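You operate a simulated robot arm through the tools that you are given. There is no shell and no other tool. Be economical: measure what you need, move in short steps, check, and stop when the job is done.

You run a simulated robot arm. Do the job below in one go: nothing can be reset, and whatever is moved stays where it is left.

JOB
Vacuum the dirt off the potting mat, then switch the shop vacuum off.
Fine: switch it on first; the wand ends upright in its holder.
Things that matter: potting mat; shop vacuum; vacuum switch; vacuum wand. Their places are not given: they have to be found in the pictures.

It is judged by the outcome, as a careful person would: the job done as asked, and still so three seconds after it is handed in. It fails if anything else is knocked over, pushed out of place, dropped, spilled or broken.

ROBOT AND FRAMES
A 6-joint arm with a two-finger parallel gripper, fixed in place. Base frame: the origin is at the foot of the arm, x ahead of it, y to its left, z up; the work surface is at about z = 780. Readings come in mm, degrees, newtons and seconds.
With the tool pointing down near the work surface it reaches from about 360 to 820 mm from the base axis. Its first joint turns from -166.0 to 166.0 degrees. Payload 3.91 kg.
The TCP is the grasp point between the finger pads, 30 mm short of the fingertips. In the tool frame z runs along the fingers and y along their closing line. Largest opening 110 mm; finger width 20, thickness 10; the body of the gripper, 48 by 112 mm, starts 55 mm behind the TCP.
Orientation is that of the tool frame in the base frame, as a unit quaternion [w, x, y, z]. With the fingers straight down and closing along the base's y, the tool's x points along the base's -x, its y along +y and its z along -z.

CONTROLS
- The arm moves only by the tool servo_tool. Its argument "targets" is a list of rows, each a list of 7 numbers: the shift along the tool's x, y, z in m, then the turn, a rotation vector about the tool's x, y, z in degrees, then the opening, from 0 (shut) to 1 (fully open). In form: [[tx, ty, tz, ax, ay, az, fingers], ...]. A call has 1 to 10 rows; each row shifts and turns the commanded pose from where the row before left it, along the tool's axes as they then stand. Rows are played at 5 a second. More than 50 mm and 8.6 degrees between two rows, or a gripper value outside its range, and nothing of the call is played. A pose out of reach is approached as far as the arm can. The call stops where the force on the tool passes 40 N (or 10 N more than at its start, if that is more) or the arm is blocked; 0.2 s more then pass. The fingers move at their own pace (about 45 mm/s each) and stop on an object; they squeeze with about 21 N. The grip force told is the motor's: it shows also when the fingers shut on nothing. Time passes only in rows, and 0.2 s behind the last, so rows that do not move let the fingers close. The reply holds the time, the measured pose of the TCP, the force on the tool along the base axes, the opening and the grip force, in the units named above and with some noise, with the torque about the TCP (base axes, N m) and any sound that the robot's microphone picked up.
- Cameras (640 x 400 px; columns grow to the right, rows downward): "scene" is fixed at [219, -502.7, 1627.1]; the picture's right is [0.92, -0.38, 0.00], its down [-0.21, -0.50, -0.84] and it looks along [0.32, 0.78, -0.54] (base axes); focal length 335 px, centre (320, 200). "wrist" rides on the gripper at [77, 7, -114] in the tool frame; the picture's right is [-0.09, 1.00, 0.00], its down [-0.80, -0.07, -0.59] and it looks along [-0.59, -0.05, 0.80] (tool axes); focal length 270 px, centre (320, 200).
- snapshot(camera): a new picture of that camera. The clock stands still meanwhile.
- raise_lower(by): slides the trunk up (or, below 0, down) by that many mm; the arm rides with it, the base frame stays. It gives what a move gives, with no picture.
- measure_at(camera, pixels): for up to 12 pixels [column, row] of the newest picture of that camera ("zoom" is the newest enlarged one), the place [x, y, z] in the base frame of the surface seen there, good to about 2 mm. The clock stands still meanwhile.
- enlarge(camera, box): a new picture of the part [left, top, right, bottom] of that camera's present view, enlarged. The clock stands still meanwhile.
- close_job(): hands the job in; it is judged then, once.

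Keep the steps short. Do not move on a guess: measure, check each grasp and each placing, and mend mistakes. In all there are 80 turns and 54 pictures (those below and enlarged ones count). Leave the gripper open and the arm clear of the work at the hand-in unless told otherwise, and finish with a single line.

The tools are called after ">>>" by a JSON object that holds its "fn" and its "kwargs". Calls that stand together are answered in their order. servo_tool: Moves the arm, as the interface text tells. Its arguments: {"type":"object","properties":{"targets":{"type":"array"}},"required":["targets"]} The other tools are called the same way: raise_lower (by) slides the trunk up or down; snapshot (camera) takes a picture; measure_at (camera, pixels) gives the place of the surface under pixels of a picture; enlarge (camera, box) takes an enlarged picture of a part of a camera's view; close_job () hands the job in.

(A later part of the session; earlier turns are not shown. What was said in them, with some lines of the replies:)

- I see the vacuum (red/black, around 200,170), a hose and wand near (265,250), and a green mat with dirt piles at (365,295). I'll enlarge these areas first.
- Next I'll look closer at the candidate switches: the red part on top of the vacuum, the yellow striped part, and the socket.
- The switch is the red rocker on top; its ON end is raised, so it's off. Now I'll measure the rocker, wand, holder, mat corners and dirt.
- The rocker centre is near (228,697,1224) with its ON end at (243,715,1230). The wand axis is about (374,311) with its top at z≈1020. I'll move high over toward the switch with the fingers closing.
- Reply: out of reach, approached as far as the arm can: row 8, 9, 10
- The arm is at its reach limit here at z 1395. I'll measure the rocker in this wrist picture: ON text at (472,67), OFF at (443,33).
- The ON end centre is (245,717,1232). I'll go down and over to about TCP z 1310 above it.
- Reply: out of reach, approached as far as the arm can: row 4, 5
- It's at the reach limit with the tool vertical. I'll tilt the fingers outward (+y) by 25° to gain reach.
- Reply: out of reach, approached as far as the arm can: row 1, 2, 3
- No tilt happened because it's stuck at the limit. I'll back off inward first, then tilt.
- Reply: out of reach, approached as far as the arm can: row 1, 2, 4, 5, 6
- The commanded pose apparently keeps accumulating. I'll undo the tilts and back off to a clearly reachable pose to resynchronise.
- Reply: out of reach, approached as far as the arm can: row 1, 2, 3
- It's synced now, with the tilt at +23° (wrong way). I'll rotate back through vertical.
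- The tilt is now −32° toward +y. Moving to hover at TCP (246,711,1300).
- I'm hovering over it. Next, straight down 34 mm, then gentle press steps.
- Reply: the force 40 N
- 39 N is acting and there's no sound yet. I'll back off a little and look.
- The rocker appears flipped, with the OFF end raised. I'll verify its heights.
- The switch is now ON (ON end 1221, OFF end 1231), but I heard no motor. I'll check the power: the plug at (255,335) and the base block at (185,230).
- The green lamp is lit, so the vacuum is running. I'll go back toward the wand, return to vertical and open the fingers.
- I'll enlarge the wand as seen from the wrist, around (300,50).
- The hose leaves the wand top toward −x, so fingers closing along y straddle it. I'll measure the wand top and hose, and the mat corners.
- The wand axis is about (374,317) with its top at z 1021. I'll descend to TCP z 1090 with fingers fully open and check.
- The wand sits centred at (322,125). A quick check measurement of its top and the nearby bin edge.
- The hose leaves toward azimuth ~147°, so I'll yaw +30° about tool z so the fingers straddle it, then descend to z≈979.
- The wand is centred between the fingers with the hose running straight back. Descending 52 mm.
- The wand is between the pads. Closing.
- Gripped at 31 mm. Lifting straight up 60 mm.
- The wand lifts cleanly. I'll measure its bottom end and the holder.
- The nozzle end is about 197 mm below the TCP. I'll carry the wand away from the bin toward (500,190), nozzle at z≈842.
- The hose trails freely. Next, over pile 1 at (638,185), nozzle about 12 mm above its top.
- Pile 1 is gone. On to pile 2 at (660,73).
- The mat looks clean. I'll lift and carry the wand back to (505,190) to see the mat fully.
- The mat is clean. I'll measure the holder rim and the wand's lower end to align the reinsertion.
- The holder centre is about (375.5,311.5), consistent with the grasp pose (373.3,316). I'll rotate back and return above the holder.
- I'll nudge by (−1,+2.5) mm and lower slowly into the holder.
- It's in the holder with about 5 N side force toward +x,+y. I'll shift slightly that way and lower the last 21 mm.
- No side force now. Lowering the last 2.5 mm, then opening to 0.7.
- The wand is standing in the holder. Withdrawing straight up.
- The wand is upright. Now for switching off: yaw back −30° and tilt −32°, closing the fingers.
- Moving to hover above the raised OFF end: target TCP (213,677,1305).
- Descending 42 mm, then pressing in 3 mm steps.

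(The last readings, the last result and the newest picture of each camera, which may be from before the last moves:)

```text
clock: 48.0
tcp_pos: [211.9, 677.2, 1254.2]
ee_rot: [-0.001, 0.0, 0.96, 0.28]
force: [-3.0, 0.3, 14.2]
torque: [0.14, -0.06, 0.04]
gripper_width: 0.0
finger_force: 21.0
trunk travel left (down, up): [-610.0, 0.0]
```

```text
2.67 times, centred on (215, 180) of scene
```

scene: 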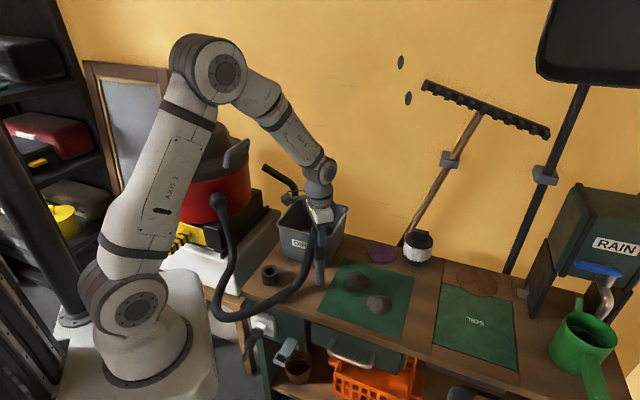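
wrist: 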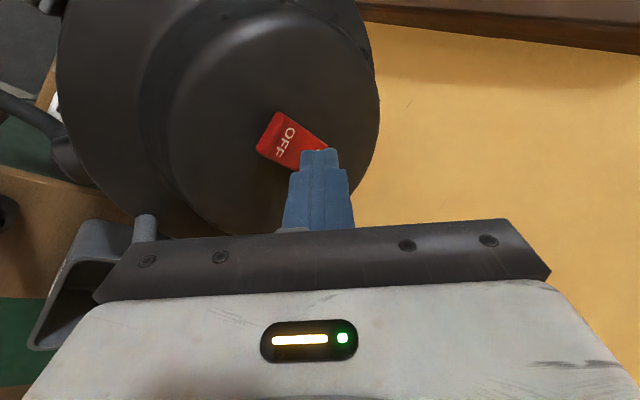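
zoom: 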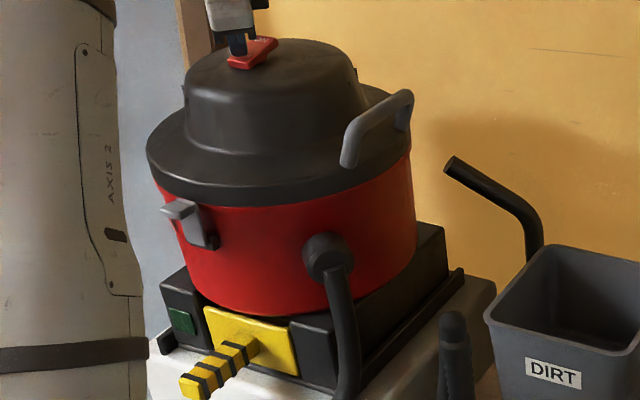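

The lamp is off and the rocker is flipped to OFF. I'll withdraw, return to a clear spot, open the fingers and check.

>>> {"fn": "servo_tool", "kwargs": {"targets": [[0, 0.016, -0.0255, 0, 0, 0, 0], [0, 0.016, -0.0255, 0, 0, 0, 0], [-0.01, -0.03, -0.022, 0, 0, 0, 0.5], [-0.014, -0.034, -0.022, 0, 0, 0, 1], [-0.014, -0.034, -0.022, 0, 0, 0, 1], [-0.014, -0.034, -0.022, 0, 0, 0, 1], [-0.014, -0.034, -0.022, 0, 0, 0, 1], [-0.014, -0.034, -0.022, 0, 0, 0, 1], [-0.014, -0.034, -0.022, 0, 0, 0, 1], [0, 0, 0, 0, 0, 0, 1]]}}

>>> {"fn": "snapshot", "kwargs": {"camera": "scene"}}

>>> {"fn": "enlarge", "kwargs": {"camera": "scene", "box": [140, 105, 300, 285]}}

```text
clock: 50.2
tcp_pos: [305.3, 398.5, 1315.9]
ee_rot: [-0.002, 0.0, 0.961, 0.277]
force: [0.1, -0.5, -0.3]
torque: [0.0, 0.01, 0.01]
gripper_width: 110.1
finger_force: 0.2
trunk travel left (down, up): [-610.0, 0.0]
```

```text
21 pictures are left
```

scene: 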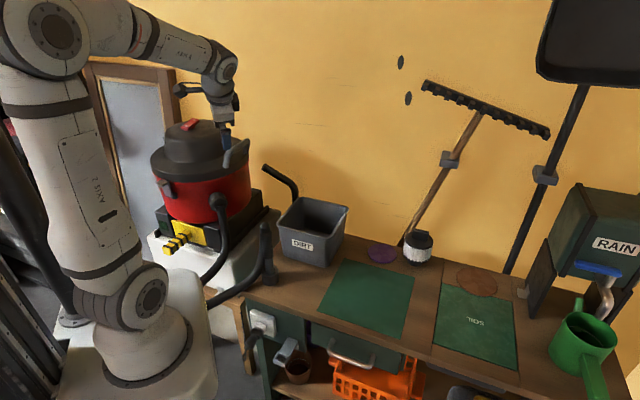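

```text
2.22 times, centred on (220, 195) of scene
```

zoom: 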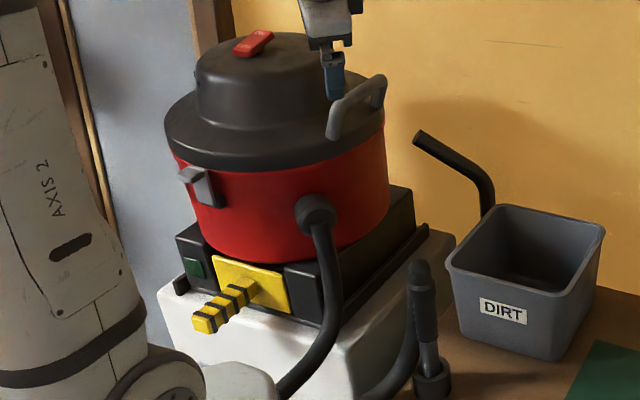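

The mat is clean, the lamp is out, the rocker is at OFF, the wand stands upright in its holder, and the arm is clear with the gripper open. Handing in.

>>> {"fn": "close_job", "kwargs": {}}

```text
The job is handed in.
```

The potting mat is vacuumed clean, the shop vacuum is switched off, and the wand is upright in its holder.
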